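You operate a simulated robot arm through the tools that you are given. There is no shell and no other tool.

Carry out the task below with a simulated robot arm. There is one attempt and no reset: what you move stays moved.

## Task
Glue the yellow flower head onto the long stem and let it set.
Fine: a bead that does not run; glue bottle back in its ring; leave the short stem. Set down upright: glue bottle.

The check looks at the end state, three seconds after you hand in, the way a careful person would. Anything else that was tipped, shoved, dropped, spilled or broken makes it a failure.

## Robot
A 7-joint arm with a two-finger parallel gripper, fixed in place. Base frame: the origin is at the foot of the arm, x ahead of it, y to its left, z up; the work surface is at about z = 800. Lengths are in mm, angles in degrees, forces in N, time in s.
With the tool pointing down near the work surface it reaches from about 240 to 680 mm from the base axis. Its first joint turns from -66.0 to 66.0 degrees. Payload 2.4 kg.
Tool frame: the origin (TCP) lies between the finger pads and is the grasp point; the fingertips stand 30 mm ahead of it; z points along the fingers, y is the line along which they close. The gripper opens to 94 mm. The fingers are 28 mm wide and 10 mm thick; the gripper's body (50 by 96 mm) begins 55 mm behind the TCP.
Orientation is that of the tool frame in the base frame, as a unit quaternion [w, x, y, z]. With the fingers straight down and closing along the base's y, the tool's x points along the base's -x, its y along +y and its z along -z.

## Interface
- The arm moves only by the tool move_arm. Its argument "plan" is a list of rows, each a list of 3 entries, a list of its own where there are three numbers: the shift along the tool's x, y, z in mm, then the turn, a rotation vector about the tool's x, y, z in degrees, then the gripper command, from -1 (fully open) to 1 (shut), values between in proportion. In form: [[[tx, ty, tz], [rx, ry, rz], hand], ...]. A call has 1 to 20 rows; each row is the pose to reach, as a shift and turn from the pose commanded when the call began, along the tool's axes at that moment. Each row takes 0.2 s and may step no farther than 50 mm and 8.6 degrees from the row before; otherwise, or with a gripper value out of range, the whole call is refused. Where a pose cannot be reached the arm comes as near as it can. A force on the tool above 70 N (or 10 N above the force at the start of the call, whichever is more), or a blocked arm, ends the call early, and 0.2 s more pass. The fingers move at their own pace (about 153 mm/s each) and stop on an object; they squeeze with about 21 N. The grip force told is the motor's: it shows also when the fingers shut on nothing. Time passes only in rows, and 0.2 s behind the last, so rows that repeat a pose let the fingers close. It gives the time, the measured TCP pose, the force on the tool (base axes), the opening and the grip force at its end, in the units of the frame above (readings bear some noise), with the torque about the TCP (base axes, N m) and any sound that the robot's microphone picked up.
- Cameras (640 x 400 px; columns grow to the right, rows downward): "scene" is fixed at [36.4, 472, 1452.9]; the picture's right is [-0.77, -0.64, 0.00], its down [-0.32, 0.39, -0.87] and it looks along [0.55, -0.67, -0.50] (base axes); focal length 338 px, centre (320, 200). "wrist" rides on the gripper at [76, 14, -102] in the tool frame; the picture's right is [-0.18, 0.98, 0.00], its down [-0.75, -0.14, -0.64] and it looks along [-0.63, -0.12, 0.77] (tool axes); focal length 243 px, centre (320, 200). There is no depth. A picture from a camera that has moved, and an enlarged one, comes with that camera's place and axes in the base frame and with its lens.
- capture(camera): a new picture of that camera. The clock stands still meanwhile.
- inspect(camera, box): a new picture of the part [left, top, right, bottom] of that camera's present view, enlarged. The clock stands still meanwhile.
- hand_in(): hands the job in; it is judged then, once.

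Nothing tells you positions but the pictures and the camera data. Unless the task says otherwise, let go and move clear before handing in.

The tools are called after ">>>" as name(argument=value, ...) on one line, values as JSON. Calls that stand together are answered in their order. move_arm: Moves the arm, as the interface text tells. Its arguments: {"type":"object","properties":{"plan":{"type":"array","items":{"type":"array"}}},"required":["plan"]} The other tools are called the same way: capture (camera) takes a picture; inspect (camera, box) takes an enlarged picture of a part of a camera's view; hand_in () hands the job in.

At the start:

```text
t: 0.0
eef_pos: [449.7, -67.3, 1273.0]
tool_rot: [-0.001, 0.001, 1.0, 0.0]
force: [0.7, 0.2, 0.2]
wrist_torque: [-0.01, 0.0, -0.01]
grip_width: 94.2
grip_force: 0.0
```

scene: 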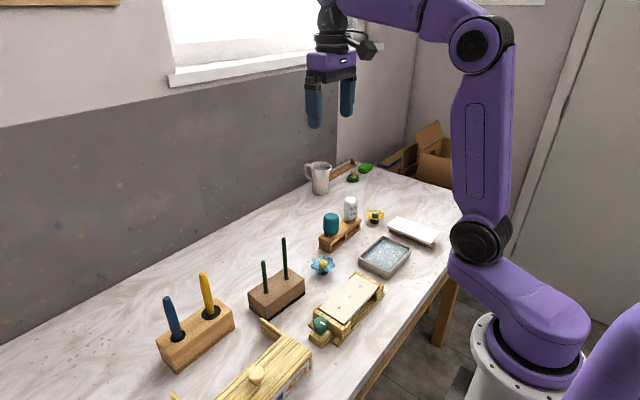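
wrist: 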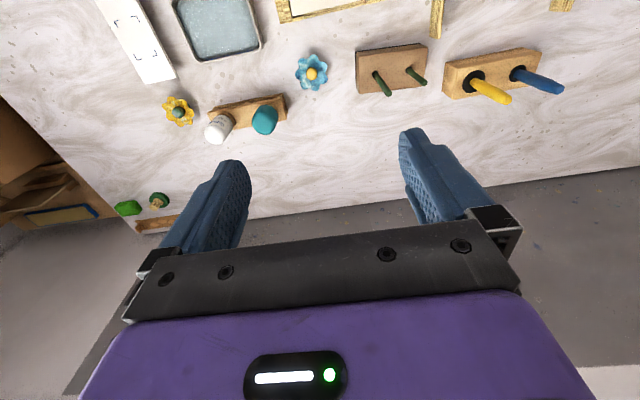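

I see a bench with a block holding two green stems, yellow and blue flower heads, two bottles (teal, white) in a wooden rack, a tray, and other items. I'll look closer before moving.

>>> inspect(camera="scene", box=[230, 160, 450, 300])

>>> inspect(camera="scene", box=[140, 230, 400, 400])

>>> inspect(camera="wrist", box=[100, 0, 340, 240])

>>> inspect(camera="wrist", box=[270, 0, 590, 160])

```text
2.86 times, centred on (340, 230) of scene
camera zoom: at [36.4, 472.0, 1452.9], right [-0.77, -0.64, 0.0], down [-0.32, 0.39, -0.87], along [0.55, -0.67, -0.5], focal length 964 px, centre (263, 114)
```

zoom: 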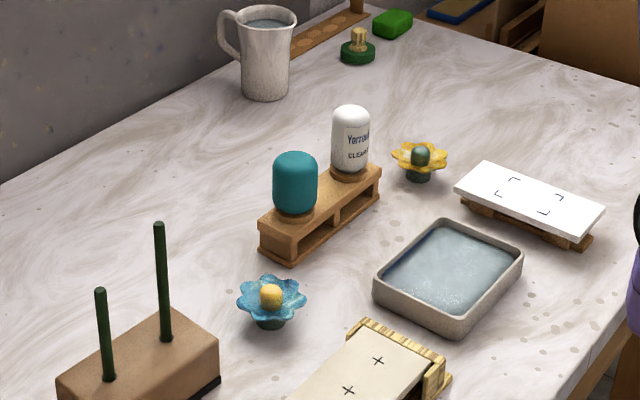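

```text
2.35 times, centred on (270, 315) of scene
camera zoom: at [36.4, 472.0, 1452.9], right [-0.77, -0.64, 0.0], down [-0.32, 0.39, -0.87], along [0.55, -0.67, -0.5], focal length 794 px, centre (438, -71)
```

zoom: 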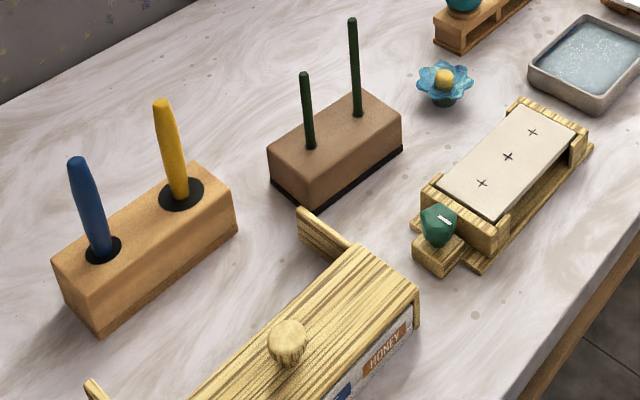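

```text
1.67 times, centred on (220, 120) of wrist
camera zoom: at [374.3, -53.1, 1375.9], right [0.18, 0.98, 0.0], down [0.75, -0.14, 0.64], along [0.63, -0.12, -0.77], focal length 404 px, centre (487, 333)
```

zoom: 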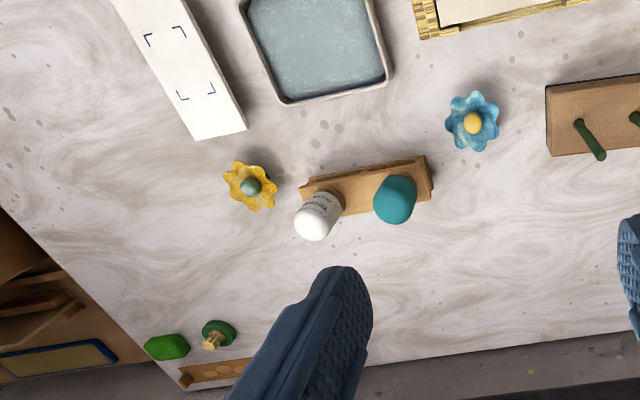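

```text
2.00 times, centred on (430, 80) of wrist
camera zoom: at [374.3, -53.1, 1375.9], right [0.18, 0.98, 0.0], down [0.75, -0.14, 0.64], along [0.63, -0.12, -0.77], focal length 485 px, centre (100, 440)
```

zoom: 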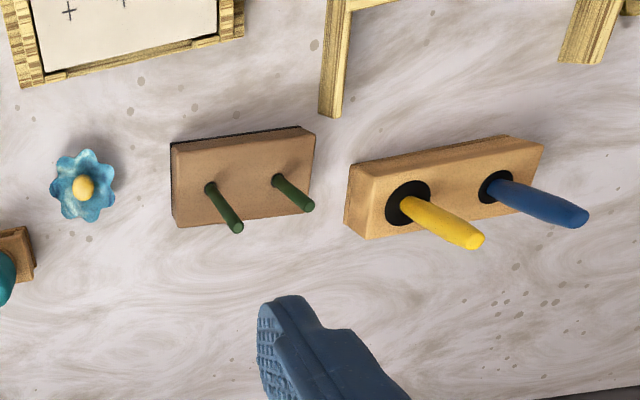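

The bench shows two candidates for the glue bottle (white with a label, teal). I'll zoom on both of them, and on the flower head and the stems.

>>> inspect(camera="scene", box=[310, 185, 400, 255])

>>> inspect(camera="scene", box=[335, 190, 365, 225])

>>> inspect(camera="scene", box=[360, 195, 395, 230])

>>> inspect(camera="scene", box=[245, 230, 345, 325])

>>> inspect(camera="wrist", box=[150, 80, 300, 160])

>>> inspect(camera="scene", box=[300, 140, 400, 200])

>>> inspect(camera="scene", box=[160, 310, 330, 400])

```text
5.71 times, centred on (355, 220) of scene
camera zoom: at [36.4, 472.0, 1452.9], right [-0.77, -0.64, 0.0], down [-0.32, 0.39, -0.87], along [0.55, -0.67, -0.5], focal length 1929 px, centre (120, 86)
```

zoom: 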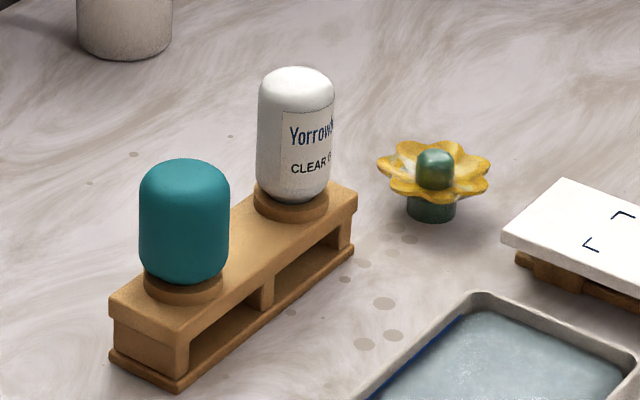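

```text
11.43 times, centred on (350, 208) of scene
camera zoom: at [36.4, 472.0, 1452.9], right [-0.77, -0.64, 0.0], down [-0.32, 0.39, -0.87], along [0.55, -0.67, -0.5], focal length 3858 px, centre (-23, 114)
```

zoom: 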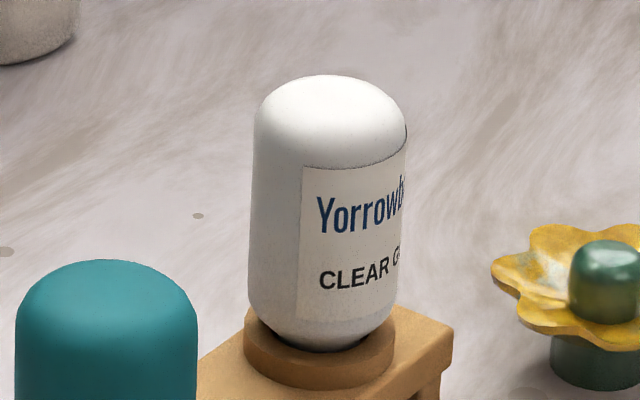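

```text
11.43 times, centred on (378, 212) of scene
camera zoom: at [36.4, 472.0, 1452.9], right [-0.77, -0.64, 0.0], down [-0.32, 0.39, -0.87], along [0.55, -0.67, -0.5], focal length 3858 px, centre (-337, 57)
```

zoom: 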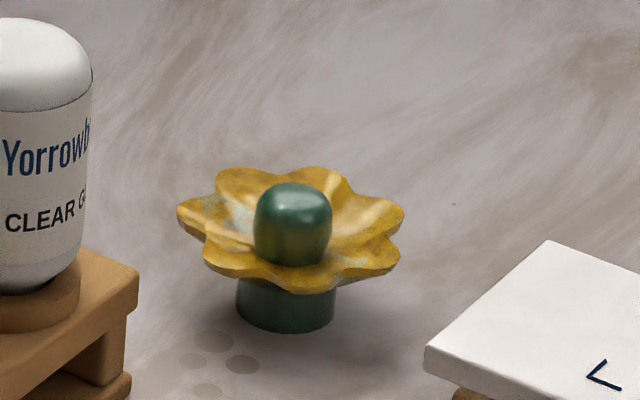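

```text
4.21 times, centred on (295, 278) of scene
camera zoom: at [36.4, 472.0, 1452.9], right [-0.77, -0.64, 0.0], down [-0.32, 0.39, -0.87], along [0.55, -0.67, -0.5], focal length 1421 px, centre (425, -126)
```

zoom: 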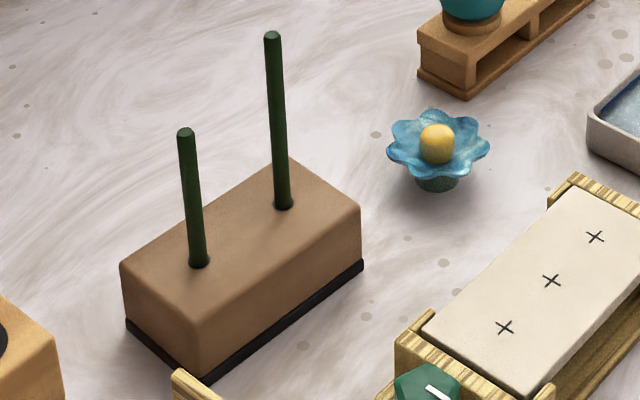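

```text
4.27 times, centred on (225, 120) of wrist
camera zoom: at [374.3, -53.1, 1375.9], right [0.18, 0.98, 0.0], down [0.75, -0.14, 0.64], along [0.63, -0.12, -0.77], focal length 1035 px, centre (725, 541)
```

zoom: 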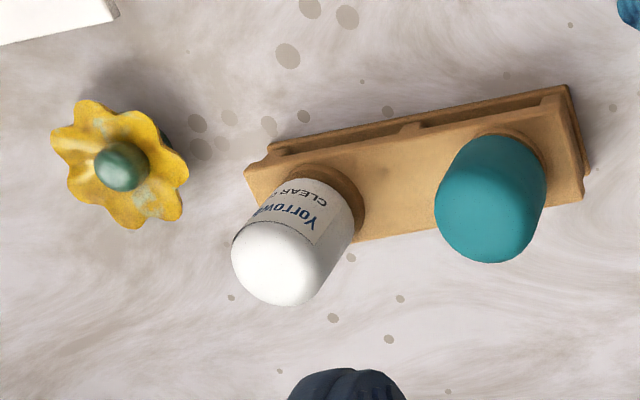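

```text
6.40 times, centred on (350, 170) of scene
camera zoom: at [36.4, 472.0, 1452.9], right [-0.77, -0.64, 0.0], down [-0.32, 0.39, -0.87], along [0.55, -0.67, -0.5], focal length 2160 px, centre (128, 392)
```

zoom: 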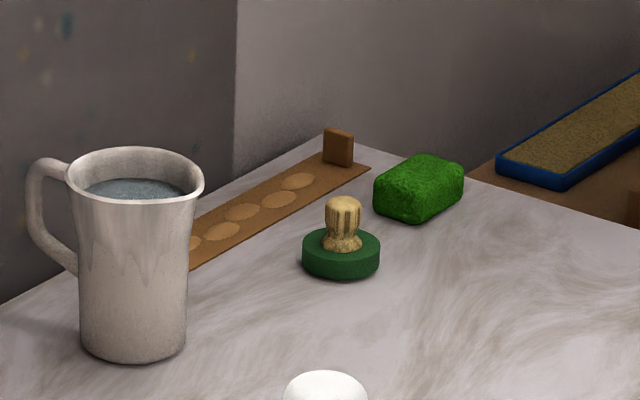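

```text
3.76 times, centred on (245, 355) of scene
camera zoom: at [36.4, 472.0, 1452.9], right [-0.77, -0.64, 0.0], down [-0.32, 0.39, -0.87], along [0.55, -0.67, -0.5], focal length 1271 px, centre (602, -384)
```

zoom: 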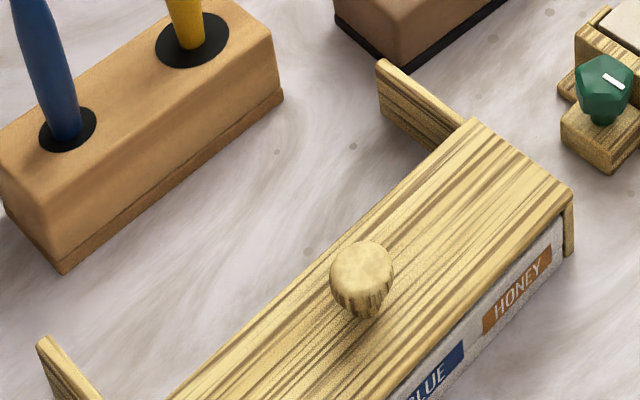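

I take the white "CLEAR G..." bottle to be the glue: it stands nozzle-down in its ring near (551,-306). The yellow head is near (508,-400) and the long stem top near (509,30,978). I'll move to a nearer viewpoint over the rack with the gripper open.

>>> move_arm(plan=[[[-3, -30, 30], [0, 0, 0], -1], [[-6, -60, 60], [0, 0, 0], -1], [[-9, -90, 90], [0, 0, 0], -1], [[-12, -120, 120], [0, 0, 0], -1], [[-15, -150, 150], [0, 0, 0], -1], [[-18, -180, 180], [0, 0, 0], -1], [[-20, -200, 195], [0, 0, 0], -1], [[-20, -200, 195], [0, 0, 0], -1]])

>>> capture(camera="wrist")

>>> capture(camera="scene")

```text
t: 1.8
eef_pos: [469.7, -266.4, 1078.5]
tool_rot: [0.001, 0.0, 1.0, 0.0]
force: [-0.3, 0.7, -0.1]
wrist_torque: [0.0, 0.05, 0.0]
grip_width: 93.9
grip_force: 0.0
```

```text
taken
camera wrist: at [394.0, -252.6, 1181.0], right [0.18, 0.98, 0.0], down [0.75, -0.14, 0.64], along [0.63, -0.12, -0.77], focal length 243 px, centre (320, 200)
```

wrist: 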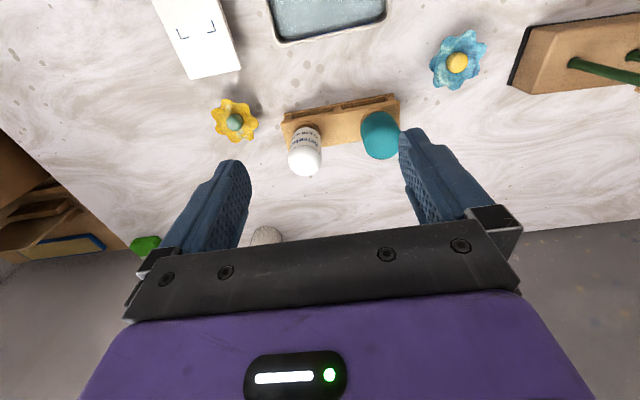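

```text
taken
```

scene: 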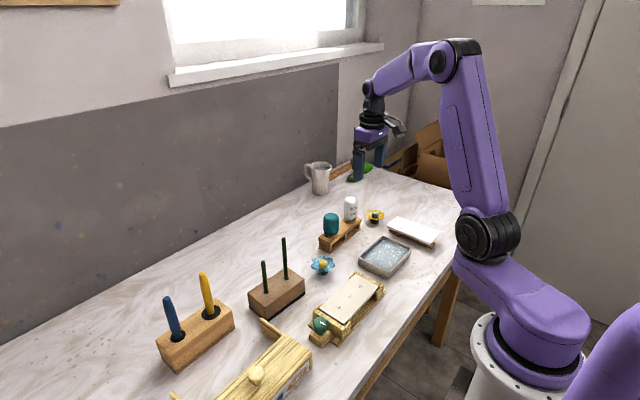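

>>> inspect(camera="wrist", box=[190, 70, 410, 190])

>>> inspect(camera="wrist", box=[270, 90, 350, 190])

>>> inspect(camera="wrist", box=[200, 85, 270, 155])

```text
2.91 times, centred on (300, 130) of wrist
camera zoom: at [394.0, -252.6, 1181.0], right [0.18, 0.98, 0.0], down [0.75, -0.14, 0.64], along [0.63, -0.12, -0.77], focal length 706 px, centre (378, 404)
```

zoom: 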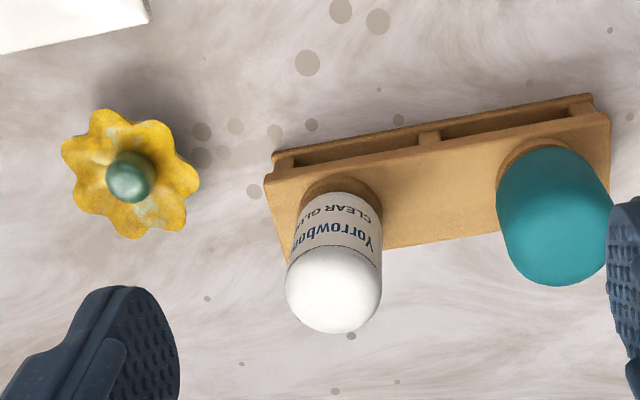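

```text
4.00 times, centred on (310, 140) of wrist
camera zoom: at [394.0, -252.6, 1181.0], right [0.18, 0.98, 0.0], down [0.75, -0.14, 0.64], along [0.63, -0.12, -0.77], focal length 970 px, centre (360, 440)
```

zoom: 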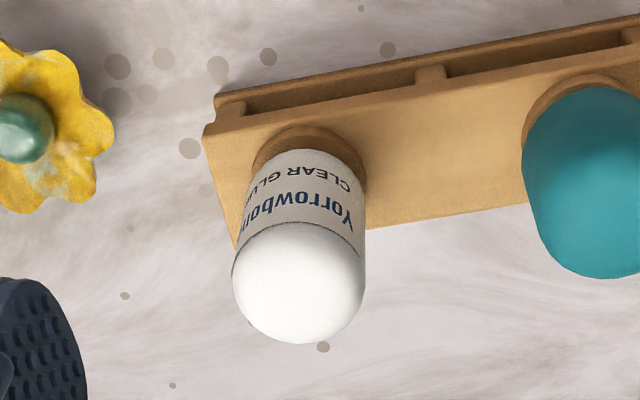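

```text
5.71 times, centred on (235, 120) of wrist
camera zoom: at [394.0, -252.6, 1181.0], right [0.18, 0.98, 0.0], down [0.75, -0.14, 0.64], along [0.63, -0.12, -0.77], focal length 1386 px, centre (806, 657)
```

zoom: 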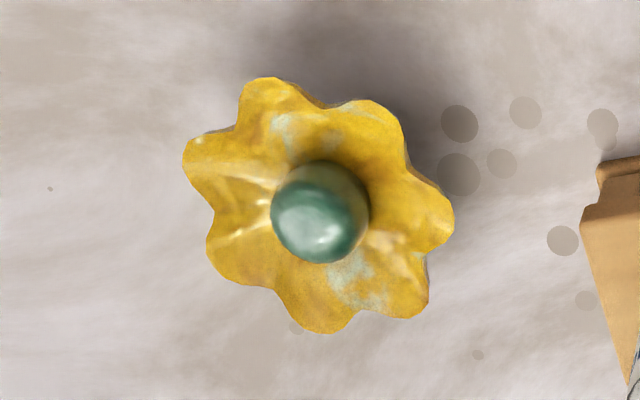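

Triangulating gives the glue bottle's axis at about (545,-301), ring top z≈845, bottle top z≈930. I'll hover above it at z≈1000 with a reduced opening and check alignment.

>>> move_arm(plan=[[[-25, -12, 20], [0, 0, 0], -0.6], [[-50, -24, 45], [0, 0, 0], -0.6], [[-75, -34.6, 70], [0, 0, 0], -0.6], [[-75, -34.6, 78], [0, 0, 0], -0.6], [[-75, -34.6, 78], [0, 0, 0], -0.6]])

>>> capture(camera="wrist")

>>> inspect(camera="scene", box=[300, 130, 420, 250])

```text
t: 3.0
eef_pos: [545.3, -301.6, 1000.3]
tool_rot: [0.0, -0.001, 1.0, 0.0]
force: [0.1, -0.2, 0.1]
wrist_torque: [0.0, 0.0, 0.02]
grip_width: 75.3
grip_force: 0.0
```

```text
taken
camera wrist: at [469.0, -287.1, 1102.6], right [0.18, 0.98, 0.0], down [0.75, -0.14, 0.64], along [0.63, -0.12, -0.77], focal length 243 px, centre (320, 200)
```

wrist: 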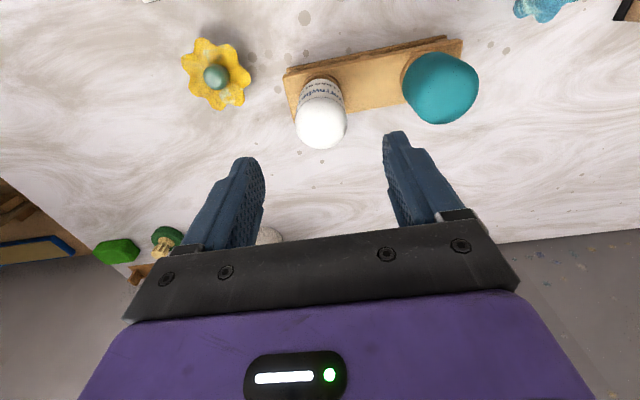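

```text
3.33 times, centred on (360, 190) of scene
camera zoom: at [36.4, 472.0, 1452.9], right [-0.77, -0.64, 0.0], down [-0.32, 0.39, -0.87], along [0.55, -0.67, -0.5], focal length 1125 px, centre (187, 233)
```

zoom: 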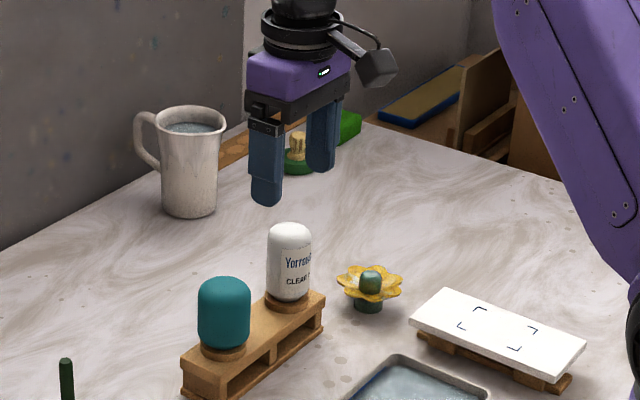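

The bottle lies centred under the hand at (545,-301). I'll descend to z≈892 and stop with the fingers on either side of it, still open.

>>> move_arm(plan=[[[0, 0.6, 30], [0, 0, 0], -0.6], [[0, 0.6, 60], [0, 0, 0], -0.6], [[0, 0.6, 85], [0, 0, 0], -0.6], [[0, 0.6, 103], [0, 0, 0], -0.6], [[0, 0.6, 108], [0, 0, 0], -0.6], [[0, 0.6, 108], [0, 0, 0], -0.6]])

>>> capture(camera="wrist")

>>> inspect(camera="scene", box=[310, 160, 400, 250])

```text
t: 4.4
eef_pos: [545.2, -301.6, 892.2]
tool_rot: [0.0, 0.0, 1.0, 0.0]
force: [0.2, 0.1, -1.2]
wrist_torque: [-0.03, 0.03, 0.0]
grip_width: 75.0
grip_force: 0.0
```

```text
taken
camera wrist: at [469.3, -287.2, 994.2], right [0.18, 0.98, 0.0], down [0.75, -0.14, 0.64], along [0.63, -0.12, -0.77], focal length 243 px, centre (320, 200)
```

wrist: 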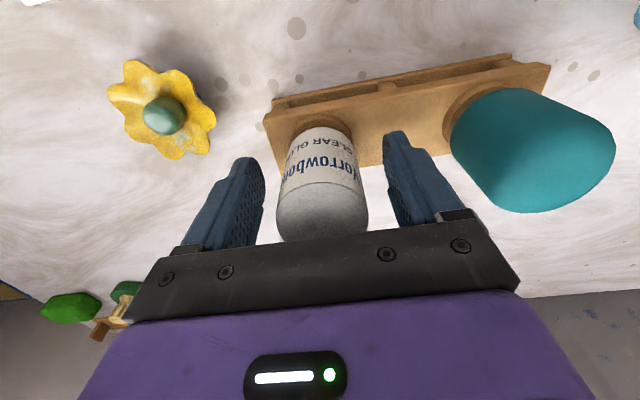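

```text
4.44 times, centred on (355, 205) of scene
camera zoom: at [36.4, 472.0, 1452.9], right [-0.77, -0.64, 0.0], down [-0.32, 0.39, -0.87], along [0.55, -0.67, -0.5], focal length 1500 px, centre (164, 178)
```

zoom: 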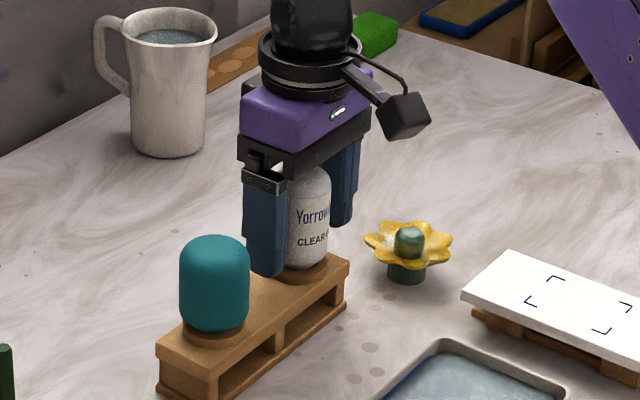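

Fingers flank the bottle evenly. I'll close gently in small steps to find contact with as little squeeze as possible.

>>> move_arm(plan=[[[0, 0, 0], [0, 0, 0], -0.3], [[0, 0, 0], [0, 0, 0], -0.1], [[0, 0, 0], [0, 0, 0], 0.0], [[0, 0, 0], [0, 0, 0], 0.04], [[0, 0, 0], [0, 0, 0], 0.06], [[0, 0, 0], [0, 0, 0], 0.06]])

>>> capture(camera="wrist")

```text
t: 5.8
eef_pos: [545.1, -301.8, 891.1]
tool_rot: [0.0, 0.0, 1.0, 0.0]
force: [1.3, -0.2, -0.2]
wrist_torque: [-0.02, -0.01, -0.02]
grip_width: 44.2
grip_force: 0.0
```

```text
taken
camera wrist: at [469.3, -287.2, 994.3], right [0.18, 0.98, 0.0], down [0.75, -0.14, 0.64], along [0.63, -0.12, -0.77], focal length 243 px, centre (320, 200)
```

wrist: 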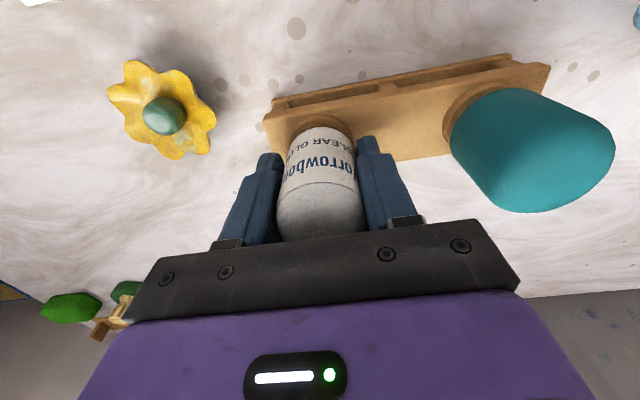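

No contact yet at 44 mm. I'll keep closing in small steps.

>>> move_arm(plan=[[[0, 0, 0], [0, 0, 0], 0.08], [[0, 0, 0], [0, 0, 0], 0.08]])

>>> move_arm(plan=[[[0, 0, 0], [0, 0, 0], 0.1], [[0, 0, 0], [0, 0, 0], 0.1]])

>>> move_arm(plan=[[[0, 0, 0], [0, 0, 0], 0.12], [[0, 0, 0], [0, 0, 0], 0.12]])

```text
t: 6.4
eef_pos: [544.9, -301.5, 891.9]
tool_rot: [0.0, 0.0, 1.0, 0.0]
force: [-0.4, -0.4, 0.2]
wrist_torque: [-0.02, 0.01, 0.01]
grip_width: 43.3
grip_force: 0.0
```

```text
t: 7.0
eef_pos: [544.9, -301.4, 892.7]
tool_rot: [-0.001, 0.001, 1.0, 0.0]
force: [0.0, -0.3, 0.6]
wrist_torque: [0.04, 0.0, -0.03]
grip_width: 42.5
grip_force: 0.3
```

```text
t: 7.6
eef_pos: [544.5, -300.9, 891.7]
tool_rot: [0.0, 0.0, 1.0, 0.0]
force: [-0.4, 0.6, -0.3]
wrist_torque: [0.01, 0.03, -0.01]
grip_width: 42.3
grip_force: 0.7
```

Contact at about 42.3 mm, and grip force grows with command. I'll raise the grip gradually and watch the force.

>>> move_arm(plan=[[[0, 0, 0], [0, 0, 0], 0.16], [[0, 0, 0], [0, 0, 0], 0.16]])

>>> move_arm(plan=[[[0, 0, 0], [0, 0, 0], 0.22], [[0, 0, 0], [0, 0, 0], 0.22]])

```text
t: 8.2
eef_pos: [545.9, -301.6, 892.4]
tool_rot: [0.0, 0.0, 1.0, 0.0]
force: [0.4, 0.2, -0.5]
wrist_torque: [0.02, 0.03, 0.0]
grip_width: 41.3
grip_force: 20.7
```

```text
t: 8.8
eef_pos: [544.8, -300.8, 891.6]
tool_rot: [0.0, 0.0, 1.0, 0.0]
force: [-0.5, -0.2, 0.1]
wrist_torque: [-0.04, -0.03, -0.04]
grip_width: 41.2
grip_force: 21.1
```

The grip jumps to its full 21 N at small over-closure. I'll see whether a lighter hold is possible between 0.12 and 0.16 for carrying.

>>> move_arm(plan=[[[0, 0, 0], [0, 0, 0], 0.14], [[0, 0, 0], [0, 0, 0], 0.14]])

>>> inspect(camera="scene", box=[310, 160, 400, 250])

>>> inspect(camera="wrist", box=[240, 40, 480, 200])

```text
t: 9.4
eef_pos: [544.5, -300.4, 891.7]
tool_rot: [0.0, 0.001, 1.0, -0.001]
force: [-0.2, -0.3, 0.1]
wrist_torque: [-0.02, 0.0, 0.0]
grip_width: 41.3
grip_force: 11.6
```

```text
4.44 times, centred on (355, 205) of scene
camera zoom: at [36.4, 472.0, 1452.9], right [-0.77, -0.64, 0.0], down [-0.32, 0.39, -0.87], along [0.55, -0.67, -0.5], focal length 1500 px, centre (164, 178)
```

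zoom: 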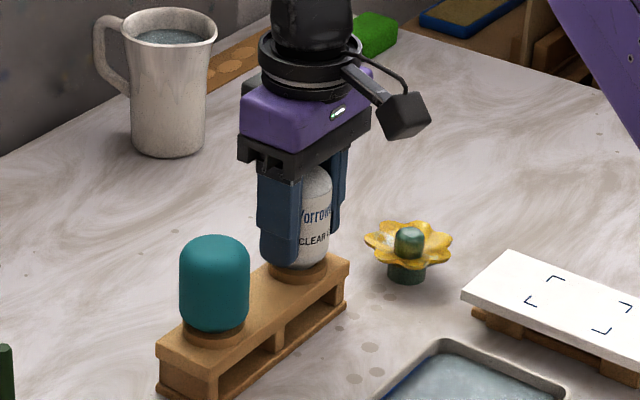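

```text
2.50 times, centred on (360, 120) of wrist
camera zoom: at [469.3, -287.2, 994.3], right [0.18, 0.98, 0.0], down [0.75, -0.14, 0.64], along [0.63, -0.12, -0.77], focal length 606 px, centre (220, 400)
```

zoom: 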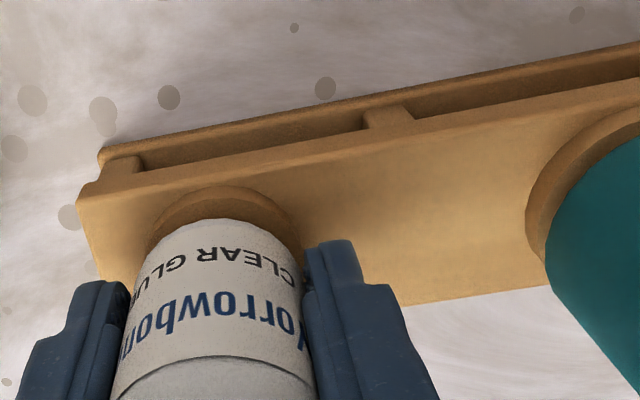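

At 0.14 the hold is about 11.6 N. I'll lift the bottle straight up slowly with that hold and look at its nozzle.

>>> move_arm(plan=[[[0, 0, -4], [0, 0, 0], 0.14], [[0, 0, -10], [0, 0, 0], 0.14], [[0, 0, -18], [0, 0, 0], 0.14], [[0, 0, -28], [0, 0, 0], 0.14], [[0, 0, -40], [0, 0, 0], 0.14], [[0, 0, -52], [0, 0, 0], 0.14], [[0, 0, -60], [0, 0, 0], 0.14]])

>>> inspect(camera="scene", box=[310, 140, 400, 250])

>>> capture(camera="wrist")

```text
t: 11.0
eef_pos: [545.0, -300.8, 952.0]
tool_rot: [0.0, 0.0, 1.0, -0.001]
force: [-0.9, 0.4, -1.1]
wrist_torque: [-0.01, -0.02, 0.02]
grip_width: 41.5
grip_force: 11.7
```

```text
3.64 times, centred on (355, 195) of scene
camera zoom: at [36.4, 472.0, 1452.9], right [-0.77, -0.64, 0.0], down [-0.32, 0.39, -0.87], along [0.55, -0.67, -0.5], focal length 1228 px, centre (193, 218)
```

zoom: 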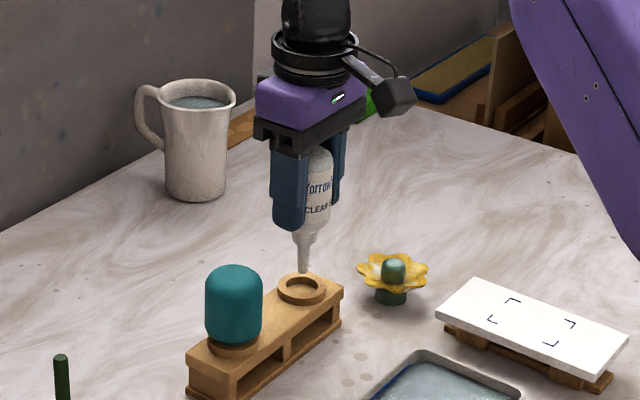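

```text
taken
camera wrist: at [469.6, -286.7, 1055.0], right [0.18, 0.98, 0.0], down [0.75, -0.14, 0.64], along [0.63, -0.12, -0.77], focal length 243 px, centre (320, 200)
```

wrist: 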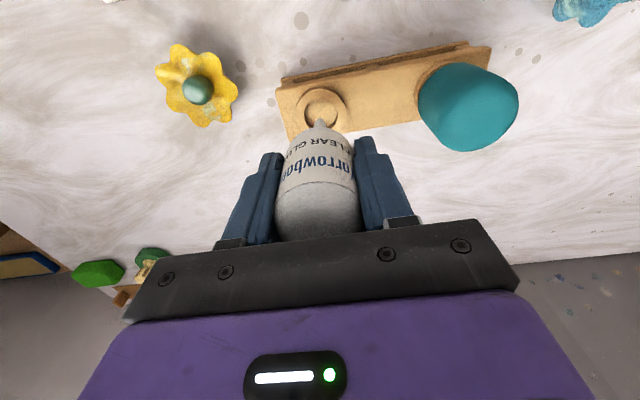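

The bottle has a nozzle pointing down. I'll zoom in on the nozzle and the ring for drips.

>>> inspect(camera="scene", box=[335, 185, 370, 225])

>>> inspect(camera="wrist", box=[270, 70, 370, 150])

```text
10.00 times, centred on (352, 205) of scene
camera zoom: at [36.4, 472.0, 1452.9], right [-0.77, -0.64, 0.0], down [-0.32, 0.39, -0.87], along [0.55, -0.67, -0.5], focal length 3376 px, centre (-5, 150)
```

zoom: 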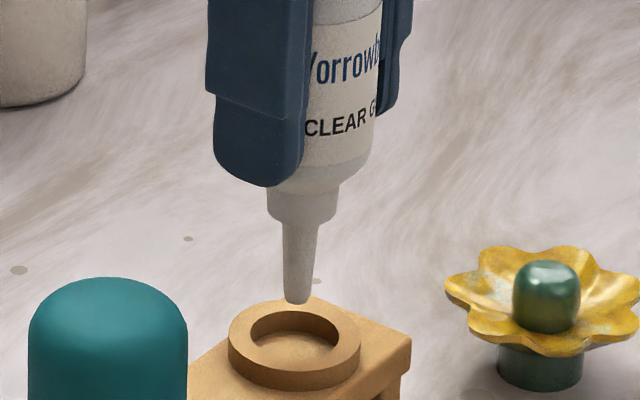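

```text
5.00 times, centred on (320, 110) of wrist
camera zoom: at [469.6, -286.7, 1055.0], right [0.18, 0.98, 0.0], down [0.75, -0.14, 0.64], along [0.63, -0.12, -0.77], focal length 1213 px, centre (320, 650)
```

zoom: 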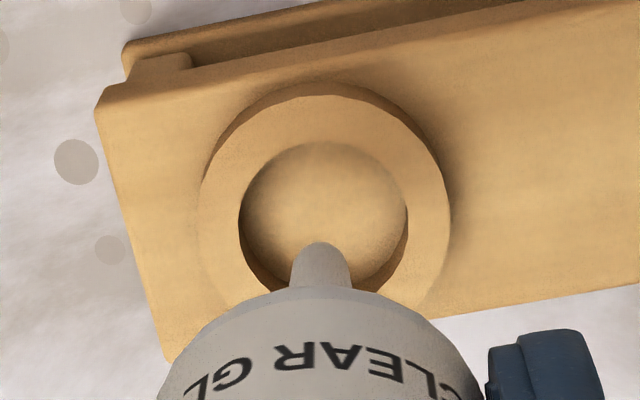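

The nozzle is clean and dry, its tip about 88–90 mm below the TCP. I'll raise the bottle and carry it level to above the long stem at (508.6,30.5), with the tip well above the stem top.

>>> move_arm(plan=[[[0, 0, -30], [0, 0, 0], 0.14], [[0, 0, -60], [0, 0, 0], 0.14], [[0, 0, -90], [0, 0, 0], 0.14], [[0, 0, -120], [0, 0, 0], 0.14], [[0, 0, -148], [0, 0, 0], 0.14], [[3, 27.6, -148], [0, 0, 0], 0.14], [[6.1, 55.3, -148], [0, 0, 0], 0.14], [[9.1, 82.9, -148], [0, 0, 0], 0.14], [[12.1, 110.5, -148], [0, 0, 0], 0.14], [[15.2, 138.1, -148], [0, 0, 0], 0.14], [[18.2, 165.8, -148], [0, 0, 0], 0.14], [[21.2, 193.4, -148], [0, 0, 0], 0.14], [[24.3, 221, -148], [0, 0, 0], 0.14], [[27.3, 248.6, -148], [0, 0, 0], 0.14], [[30.3, 276.3, -148], [0, 0, 0], 0.14], [[33.4, 303.9, -148], [0, 0, 0], 0.14], [[35.5, 322, -148], [0, 0, 0], 0.14], [[36.4, 331.5, -148], [0, 0, 0], 0.14], [[36.4, 331.5, -148], [0, 0, 0], 0.14]])

>>> inspect(camera="scene", box=[230, 180, 350, 310])

>>> capture(camera="wrist")

>>> capture(camera="scene")

```text
t: 15.0
eef_pos: [507.9, 31.3, 1100.4]
tool_rot: [0.0, 0.0, 1.0, 0.0]
force: [0.1, 0.7, -1.0]
wrist_torque: [-0.02, 0.02, -0.01]
grip_width: 41.6
grip_force: 21.2
```

```text
3.08 times, centred on (290, 245) of scene
camera zoom: at [36.4, 472.0, 1452.9], right [-0.77, -0.64, 0.0], down [-0.32, 0.39, -0.87], along [0.55, -0.67, -0.5], focal length 1039 px, centre (412, 62)
```

zoom: 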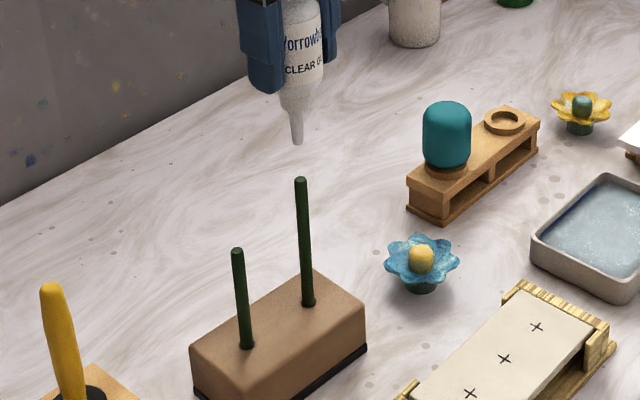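

```text
taken
camera wrist: at [433.1, 44.3, 1203.1], right [0.18, 0.98, 0.0], down [0.75, -0.14, 0.64], along [0.63, -0.12, -0.77], focal length 243 px, centre (320, 200)
```

wrist: 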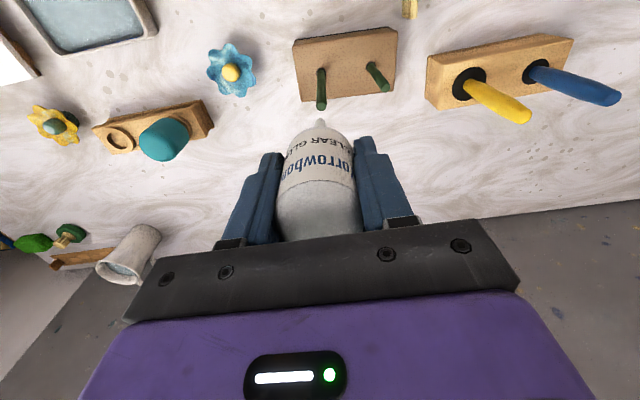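

```text
taken
```

scene: 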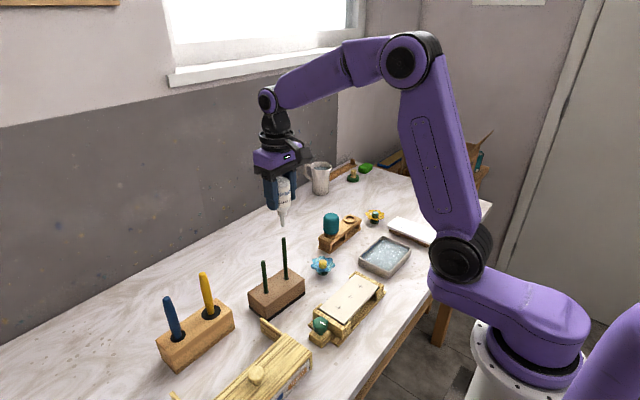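

The nozzle hangs above the long stem; grip reads 21 N now with no sound of flow. I'll zoom both cameras to check the lateral alignment between nozzle tip and stem top.

>>> inspect(camera="wrist", box=[280, 50, 400, 150])

>>> inspect(camera="scene", box=[260, 195, 310, 250])

```text
4.00 times, centred on (340, 100) of wrist
camera zoom: at [433.1, 44.3, 1203.1], right [0.18, 0.98, 0.0], down [0.75, -0.14, 0.64], along [0.63, -0.12, -0.77], focal length 970 px, centre (240, 600)
```

zoom: 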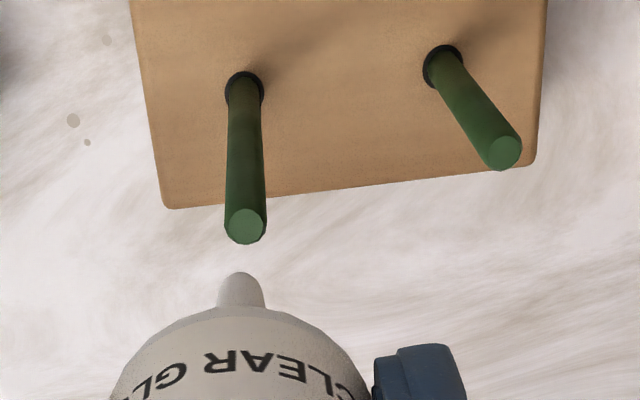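

```text
7.27 times, centred on (285, 222) of scene
camera zoom: at [36.4, 472.0, 1452.9], right [-0.77, -0.64, 0.0], down [-0.32, 0.39, -0.87], along [0.55, -0.67, -0.5], focal length 2455 px, centre (574, 36)
```

zoom: 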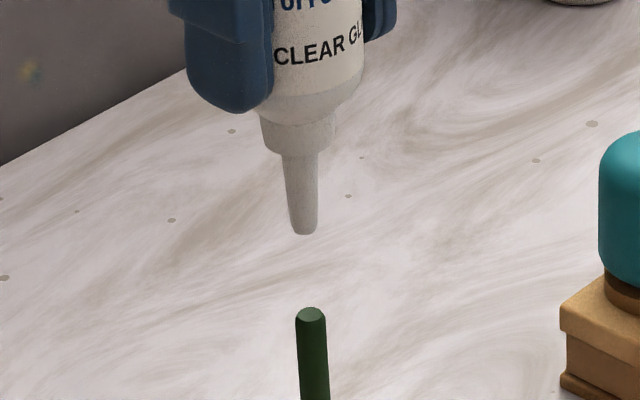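

The tip sits about +2.5 mm in x and -1.5 mm in y off the stem axis, and ~31 mm above it. I'll correct and lower to leave about 8 mm, then re-check.

>>> move_arm(plan=[[[2.5, 1.5, 6], [0, 0, 0], 0.14], [[2.5, 1.5, 14], [0, 0, 0], 0.14], [[2.5, 1.5, 20], [0, 0, 0], 0.14], [[2.5, 1.5, 22], [0, 0, 0], 0.14], [[2.5, 1.5, 22], [0, 0, 0], 0.14]])

>>> inspect(camera="wrist", box=[280, 70, 380, 150])

>>> inspect(camera="scene", box=[265, 210, 305, 255])

```text
t: 16.2
eef_pos: [506.9, 33.4, 1078.0]
tool_rot: [0.0, 0.0, 1.0, 0.0]
force: [0.8, -0.1, -0.1]
wrist_torque: [-0.02, -0.02, 0.03]
grip_width: 41.4
grip_force: 21.0
```

```text
5.00 times, centred on (330, 110) of wrist
camera zoom: at [430.6, 45.8, 1180.8], right [0.18, 0.98, 0.0], down [0.75, -0.14, 0.64], along [0.63, -0.12, -0.77], focal length 1213 px, centre (270, 650)
```

zoom: 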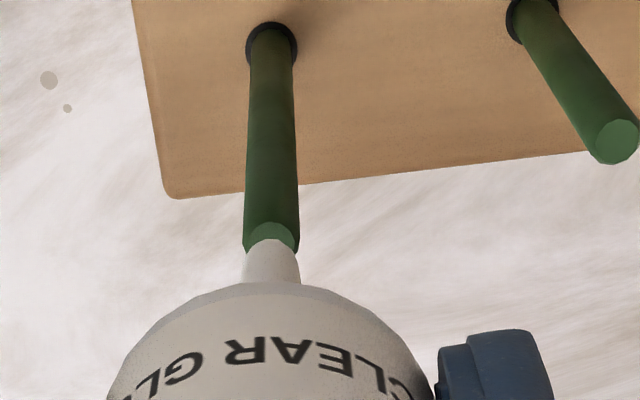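

```text
8.89 times, centred on (285, 232) of scene
camera zoom: at [36.4, 472.0, 1452.9], right [-0.77, -0.64, 0.0], down [-0.32, 0.39, -0.87], along [0.55, -0.67, -0.5], focal length 3001 px, centre (631, -89)
```

zoom: 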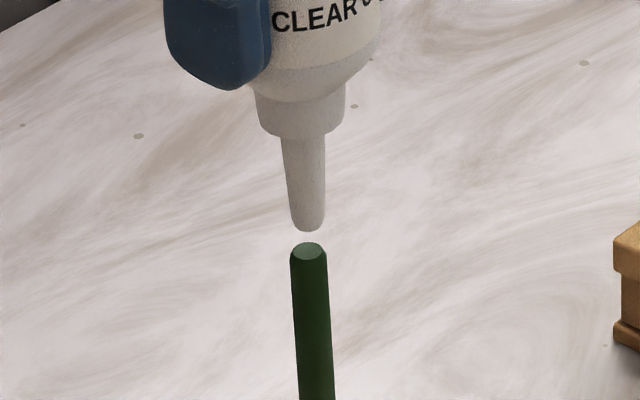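

The tip is now centred over the stem within a millimetre, about 7 mm above it. I'll lower to a gap of about 3 mm and check again before squeezing.

>>> move_arm(plan=[[[0, 0, 2], [0, 0, 0], 0.14], [[0, 0, 4], [0, 0, 0], 0.14], [[0, 0, 4], [0, 0, 0], 0.14]])

>>> inspect(camera="scene", box=[270, 220, 300, 250])

>>> inspect(camera="wrist", box=[290, 80, 350, 140])

```text
t: 17.0
eef_pos: [505.5, 31.4, 1073.5]
tool_rot: [0.0, 0.001, 1.0, 0.0]
force: [0.0, -1.3, -1.7]
wrist_torque: [-0.01, -0.03, 0.0]
grip_width: 41.3
grip_force: 0.6
```

```text
13.33 times, centred on (285, 235) of scene
camera zoom: at [36.4, 472.0, 1452.9], right [-0.77, -0.64, 0.0], down [-0.32, 0.39, -0.87], along [0.55, -0.67, -0.5], focal length 4501 px, centre (787, -267)
```

zoom: 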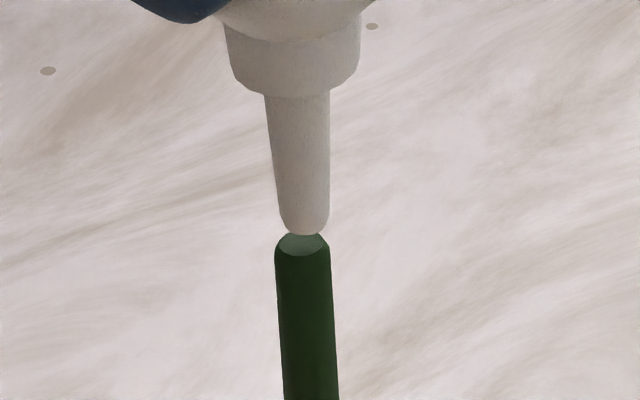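

```text
6.67 times, centred on (320, 110) of wrist
camera zoom: at [430.5, 45.6, 1176.7], right [0.18, 0.98, 0.0], down [0.75, -0.14, 0.64], along [0.63, -0.12, -0.77], focal length 1618 px, centre (320, 800)
```

zoom: 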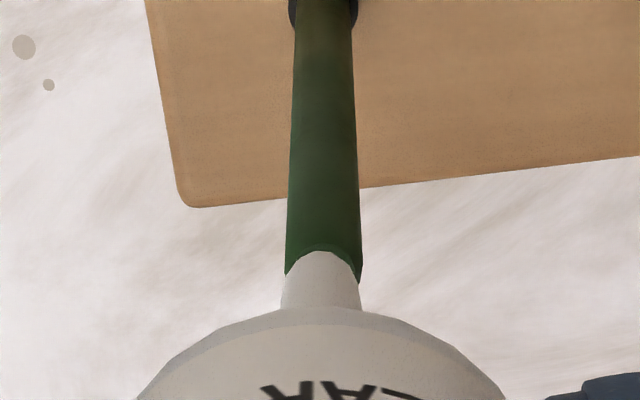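

The gap is about 2–3 mm and centred, but the grip reading fell to 0.6 N, so I must firm the hold. I'll step to 0.16 for one row and look for glue.

>>> move_arm(plan=[[[0, 0, 0], [0, 0, 0], 0.16]])

>>> inspect(camera="scene", box=[270, 220, 300, 250])

>>> inspect(camera="wrist", box=[290, 80, 350, 140])

```text
t: 17.4
eef_pos: [505.7, 32.8, 1074.5]
tool_rot: [0.0, 0.0, 1.0, -0.001]
force: [0.0, -0.1, -0.5]
wrist_torque: [-0.04, -0.01, 0.04]
grip_width: 41.0
grip_force: 20.9
```

```text
13.33 times, centred on (285, 235) of scene
camera zoom: at [36.4, 472.0, 1452.9], right [-0.77, -0.64, 0.0], down [-0.32, 0.39, -0.87], along [0.55, -0.67, -0.5], focal length 4501 px, centre (787, -267)
```

zoom: 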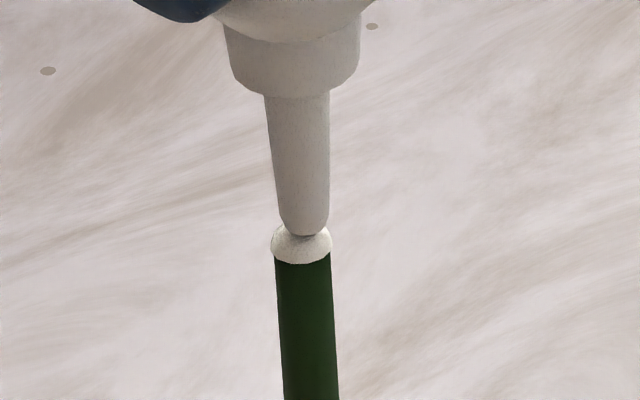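

```text
6.67 times, centred on (320, 110) of wrist
camera zoom: at [430.5, 45.7, 1176.8], right [0.18, 0.98, 0.0], down [0.75, -0.14, 0.64], along [0.63, -0.12, -0.77], focal length 1618 px, centre (320, 800)
```

zoom: 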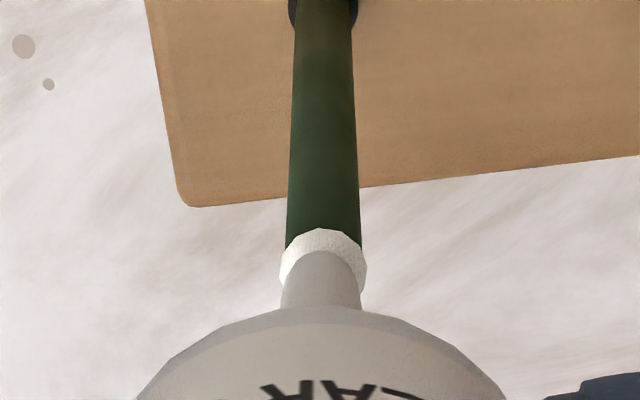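

A neat bead now caps the stem top. I'll stop the squeeze at once by easing back to 0.14 while drawing straight up.

>>> move_arm(plan=[[[0, 0, -3], [0, 0, 0], 0.14], [[0, 0, -10], [0, 0, 0], 0.14], [[0, 0, -20], [0, 0, 0], 0.14]])

>>> inspect(camera="scene", box=[265, 205, 305, 250])

>>> inspect(camera="wrist", box=[290, 80, 350, 140])

```text
t: 18.2
eef_pos: [507.0, 32.6, 1094.0]
tool_rot: [-0.001, 0.0, 1.0, 0.0]
force: [0.8, -0.1, -1.2]
wrist_torque: [0.01, -0.02, -0.01]
grip_width: 41.6
grip_force: 12.1
```

```text
8.89 times, centred on (285, 228) of scene
camera zoom: at [36.4, 472.0, 1452.9], right [-0.77, -0.64, 0.0], down [-0.32, 0.39, -0.87], along [0.55, -0.67, -0.5], focal length 3001 px, centre (631, -44)
```

zoom: 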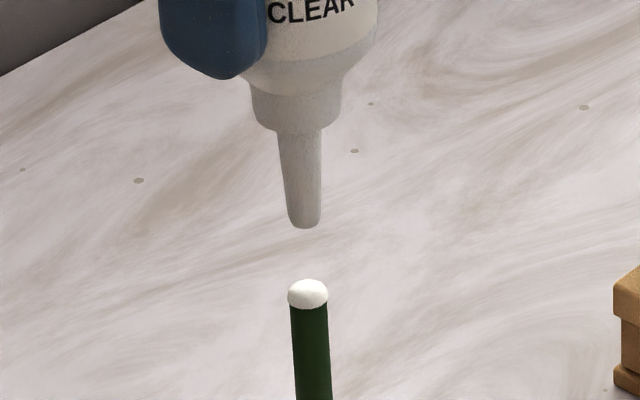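

```text
6.67 times, centred on (320, 110) of wrist
camera zoom: at [430.4, 46.1, 1196.9], right [0.18, 0.98, 0.0], down [0.75, -0.14, 0.64], along [0.63, -0.12, -0.77], focal length 1618 px, centre (320, 800)
```

zoom: 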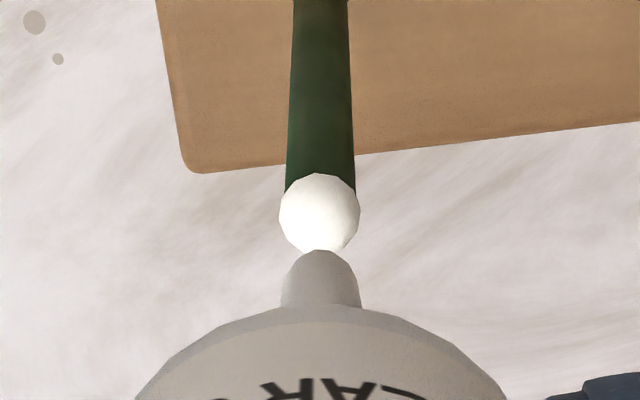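

The bead sits neatly on the tip without running and the nozzle is clear. I'll carry the bottle back above its ring along the same path, stopping 60 mm above the seated height.

>>> move_arm(plan=[[[-2, -18, -6], [0, 0, 0], 0.14], [[-6, -50, -8], [0, 0, 0], 0.14], [[-10, -85, -8], [0, 0, 0], 0.14], [[-14, -120, -8], [0, 0, 0], 0.14], [[-18, -155, -8], [0, 0, 0], 0.14], [[-22, -190, -8], [0, 0, 0], 0.14], [[-26, -225, -8], [0, 0, 0], 0.14], [[-30, -260, -8], [0, 0, 0], 0.14], [[-34, -295, -8], [0, 0, 0], 0.14], [[-37.5, -323, 0], [0, 0, 0], 0.14], [[-38.9, -333, 20], [0, 0, 0], 0.14], [[-38.9, -333, 55], [0, 0, 0], 0.14], [[-38.9, -333, 90], [0, 0, 0], 0.14], [[-38.9, -333, 120], [0, 0, 0], 0.14], [[-38.9, -333, 138], [0, 0, 0], 0.14], [[-38.9, -333, 142], [0, 0, 0], 0.14], [[-38.9, -333, 142], [0, 0, 0], 0.14]])

>>> inspect(camera="scene", box=[335, 185, 370, 225])

>>> inspect(camera="wrist", box=[270, 70, 370, 150])

>>> inspect(camera="scene", box=[265, 215, 305, 260])

```text
t: 21.8
eef_pos: [544.1, -301.3, 952.7]
tool_rot: [0.0, 0.001, 1.0, 0.0]
force: [-0.1, -0.4, -0.6]
wrist_torque: [-0.01, 0.01, -0.01]
grip_width: 41.5
grip_force: 21.1
```

```text
10.00 times, centred on (352, 205) of scene
camera zoom: at [36.4, 471.9, 1452.9], right [-0.77, -0.64, 0.0], down [-0.32, 0.39, -0.87], along [0.55, -0.67, -0.5], focal length 3376 px, centre (-5, 150)
```

zoom: 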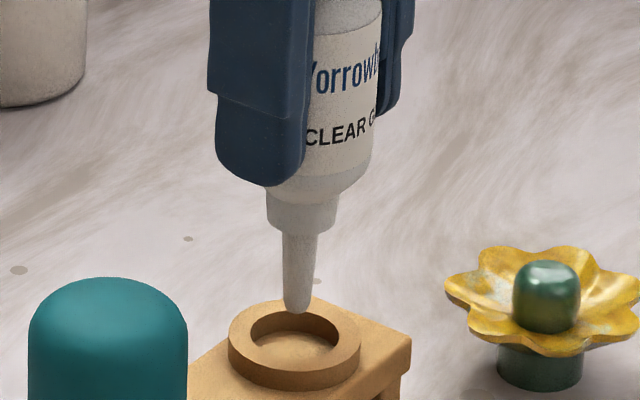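

```text
5.00 times, centred on (320, 110) of wrist
camera zoom: at [469.3, -287.2, 1055.0], right [0.18, 0.98, 0.0], down [0.75, -0.14, 0.64], along [0.63, -0.12, -0.77], focal length 1213 px, centre (320, 650)
```

zoom: 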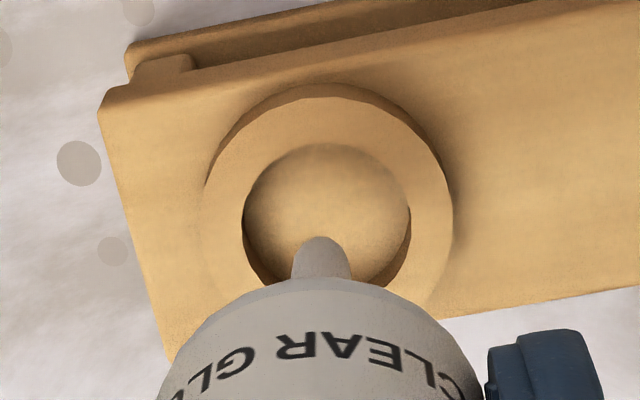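

```text
8.89 times, centred on (285, 238) of scene
camera zoom: at [36.4, 471.9, 1452.9], right [-0.77, -0.64, 0.0], down [-0.32, 0.39, -0.87], along [0.55, -0.67, -0.5], focal length 3001 px, centre (631, -133)
```

zoom: 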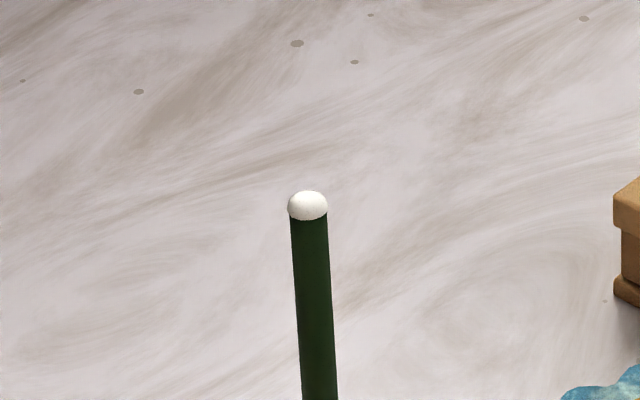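

The bottle is back over its ring, slipped only ~3 mm down in the hand, and the bead on the stem is unchanged. I'll lower it gently and watch the force.

>>> move_arm(plan=[[[0, 0, 14], [0, 0, 0], 0.14], [[0, 0, 30], [0, 0, 0], 0.14], [[0, 0, 44], [0, 0, 0], 0.14], [[0, 0, 51], [0, 0, 0], 0.14], [[0, 0, 54], [0, 0, 0], 0.14], [[0, 0, 55.5], [0, 0, 0], 0.14]])

>>> inspect(camera="scene", box=[335, 185, 370, 225])

```text
t: 23.2
eef_pos: [544.4, -301.7, 897.4]
tool_rot: [0.0, 0.0, 1.0, 0.0]
force: [-0.6, -1.0, -0.7]
wrist_torque: [0.01, -0.03, 0.0]
grip_width: 41.6
grip_force: 20.7
```

```text
10.00 times, centred on (352, 205) of scene
camera zoom: at [36.4, 471.9, 1452.9], right [-0.77, -0.64, 0.0], down [-0.32, 0.39, -0.87], along [0.55, -0.67, -0.5], focal length 3376 px, centre (-5, 150)
```

zoom: 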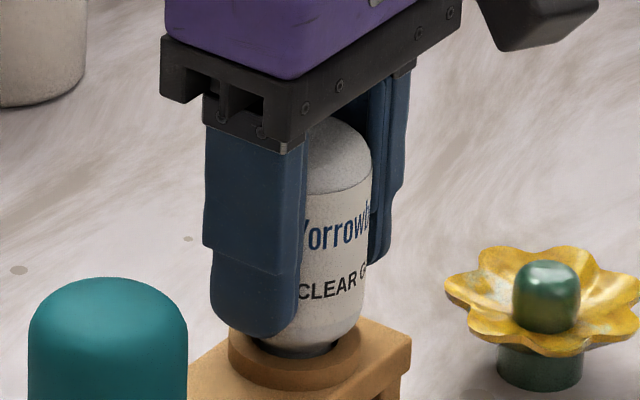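

It is nearly seated, still a couple of millimetres high. I'll ease down further, 1 mm at a time.

>>> move_arm(plan=[[[0, 0, 1], [0, 0, 0], 0.14], [[0, 0, 2], [0, 0, 0], 0.14], [[0, 0, 2], [0, 0, 0], 0.14]])

>>> inspect(camera="scene", box=[335, 190, 365, 225])

```text
t: 24.0
eef_pos: [545.1, -301.9, 896.7]
tool_rot: [0.0, 0.0, 1.0, 0.0]
force: [-0.4, -1.4, 1.5]
wrist_torque: [-0.02, -0.07, 0.01]
grip_width: 41.9
grip_force: 11.4
```

```text
11.43 times, centred on (350, 208) of scene
camera zoom: at [36.4, 472.0, 1452.9], right [-0.77, -0.64, 0.0], down [-0.32, 0.39, -0.87], along [0.55, -0.67, -0.5], focal length 3858 px, centre (-23, 114)
```

zoom: 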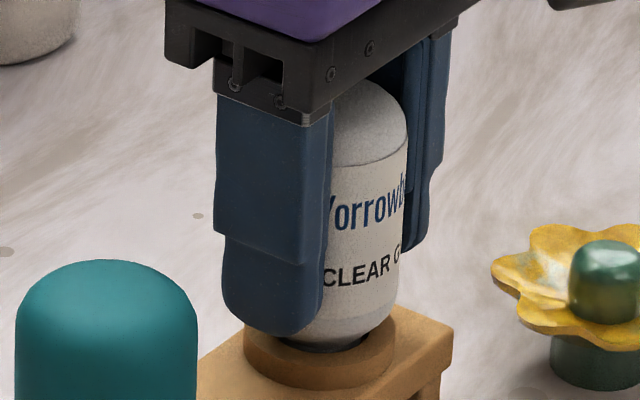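

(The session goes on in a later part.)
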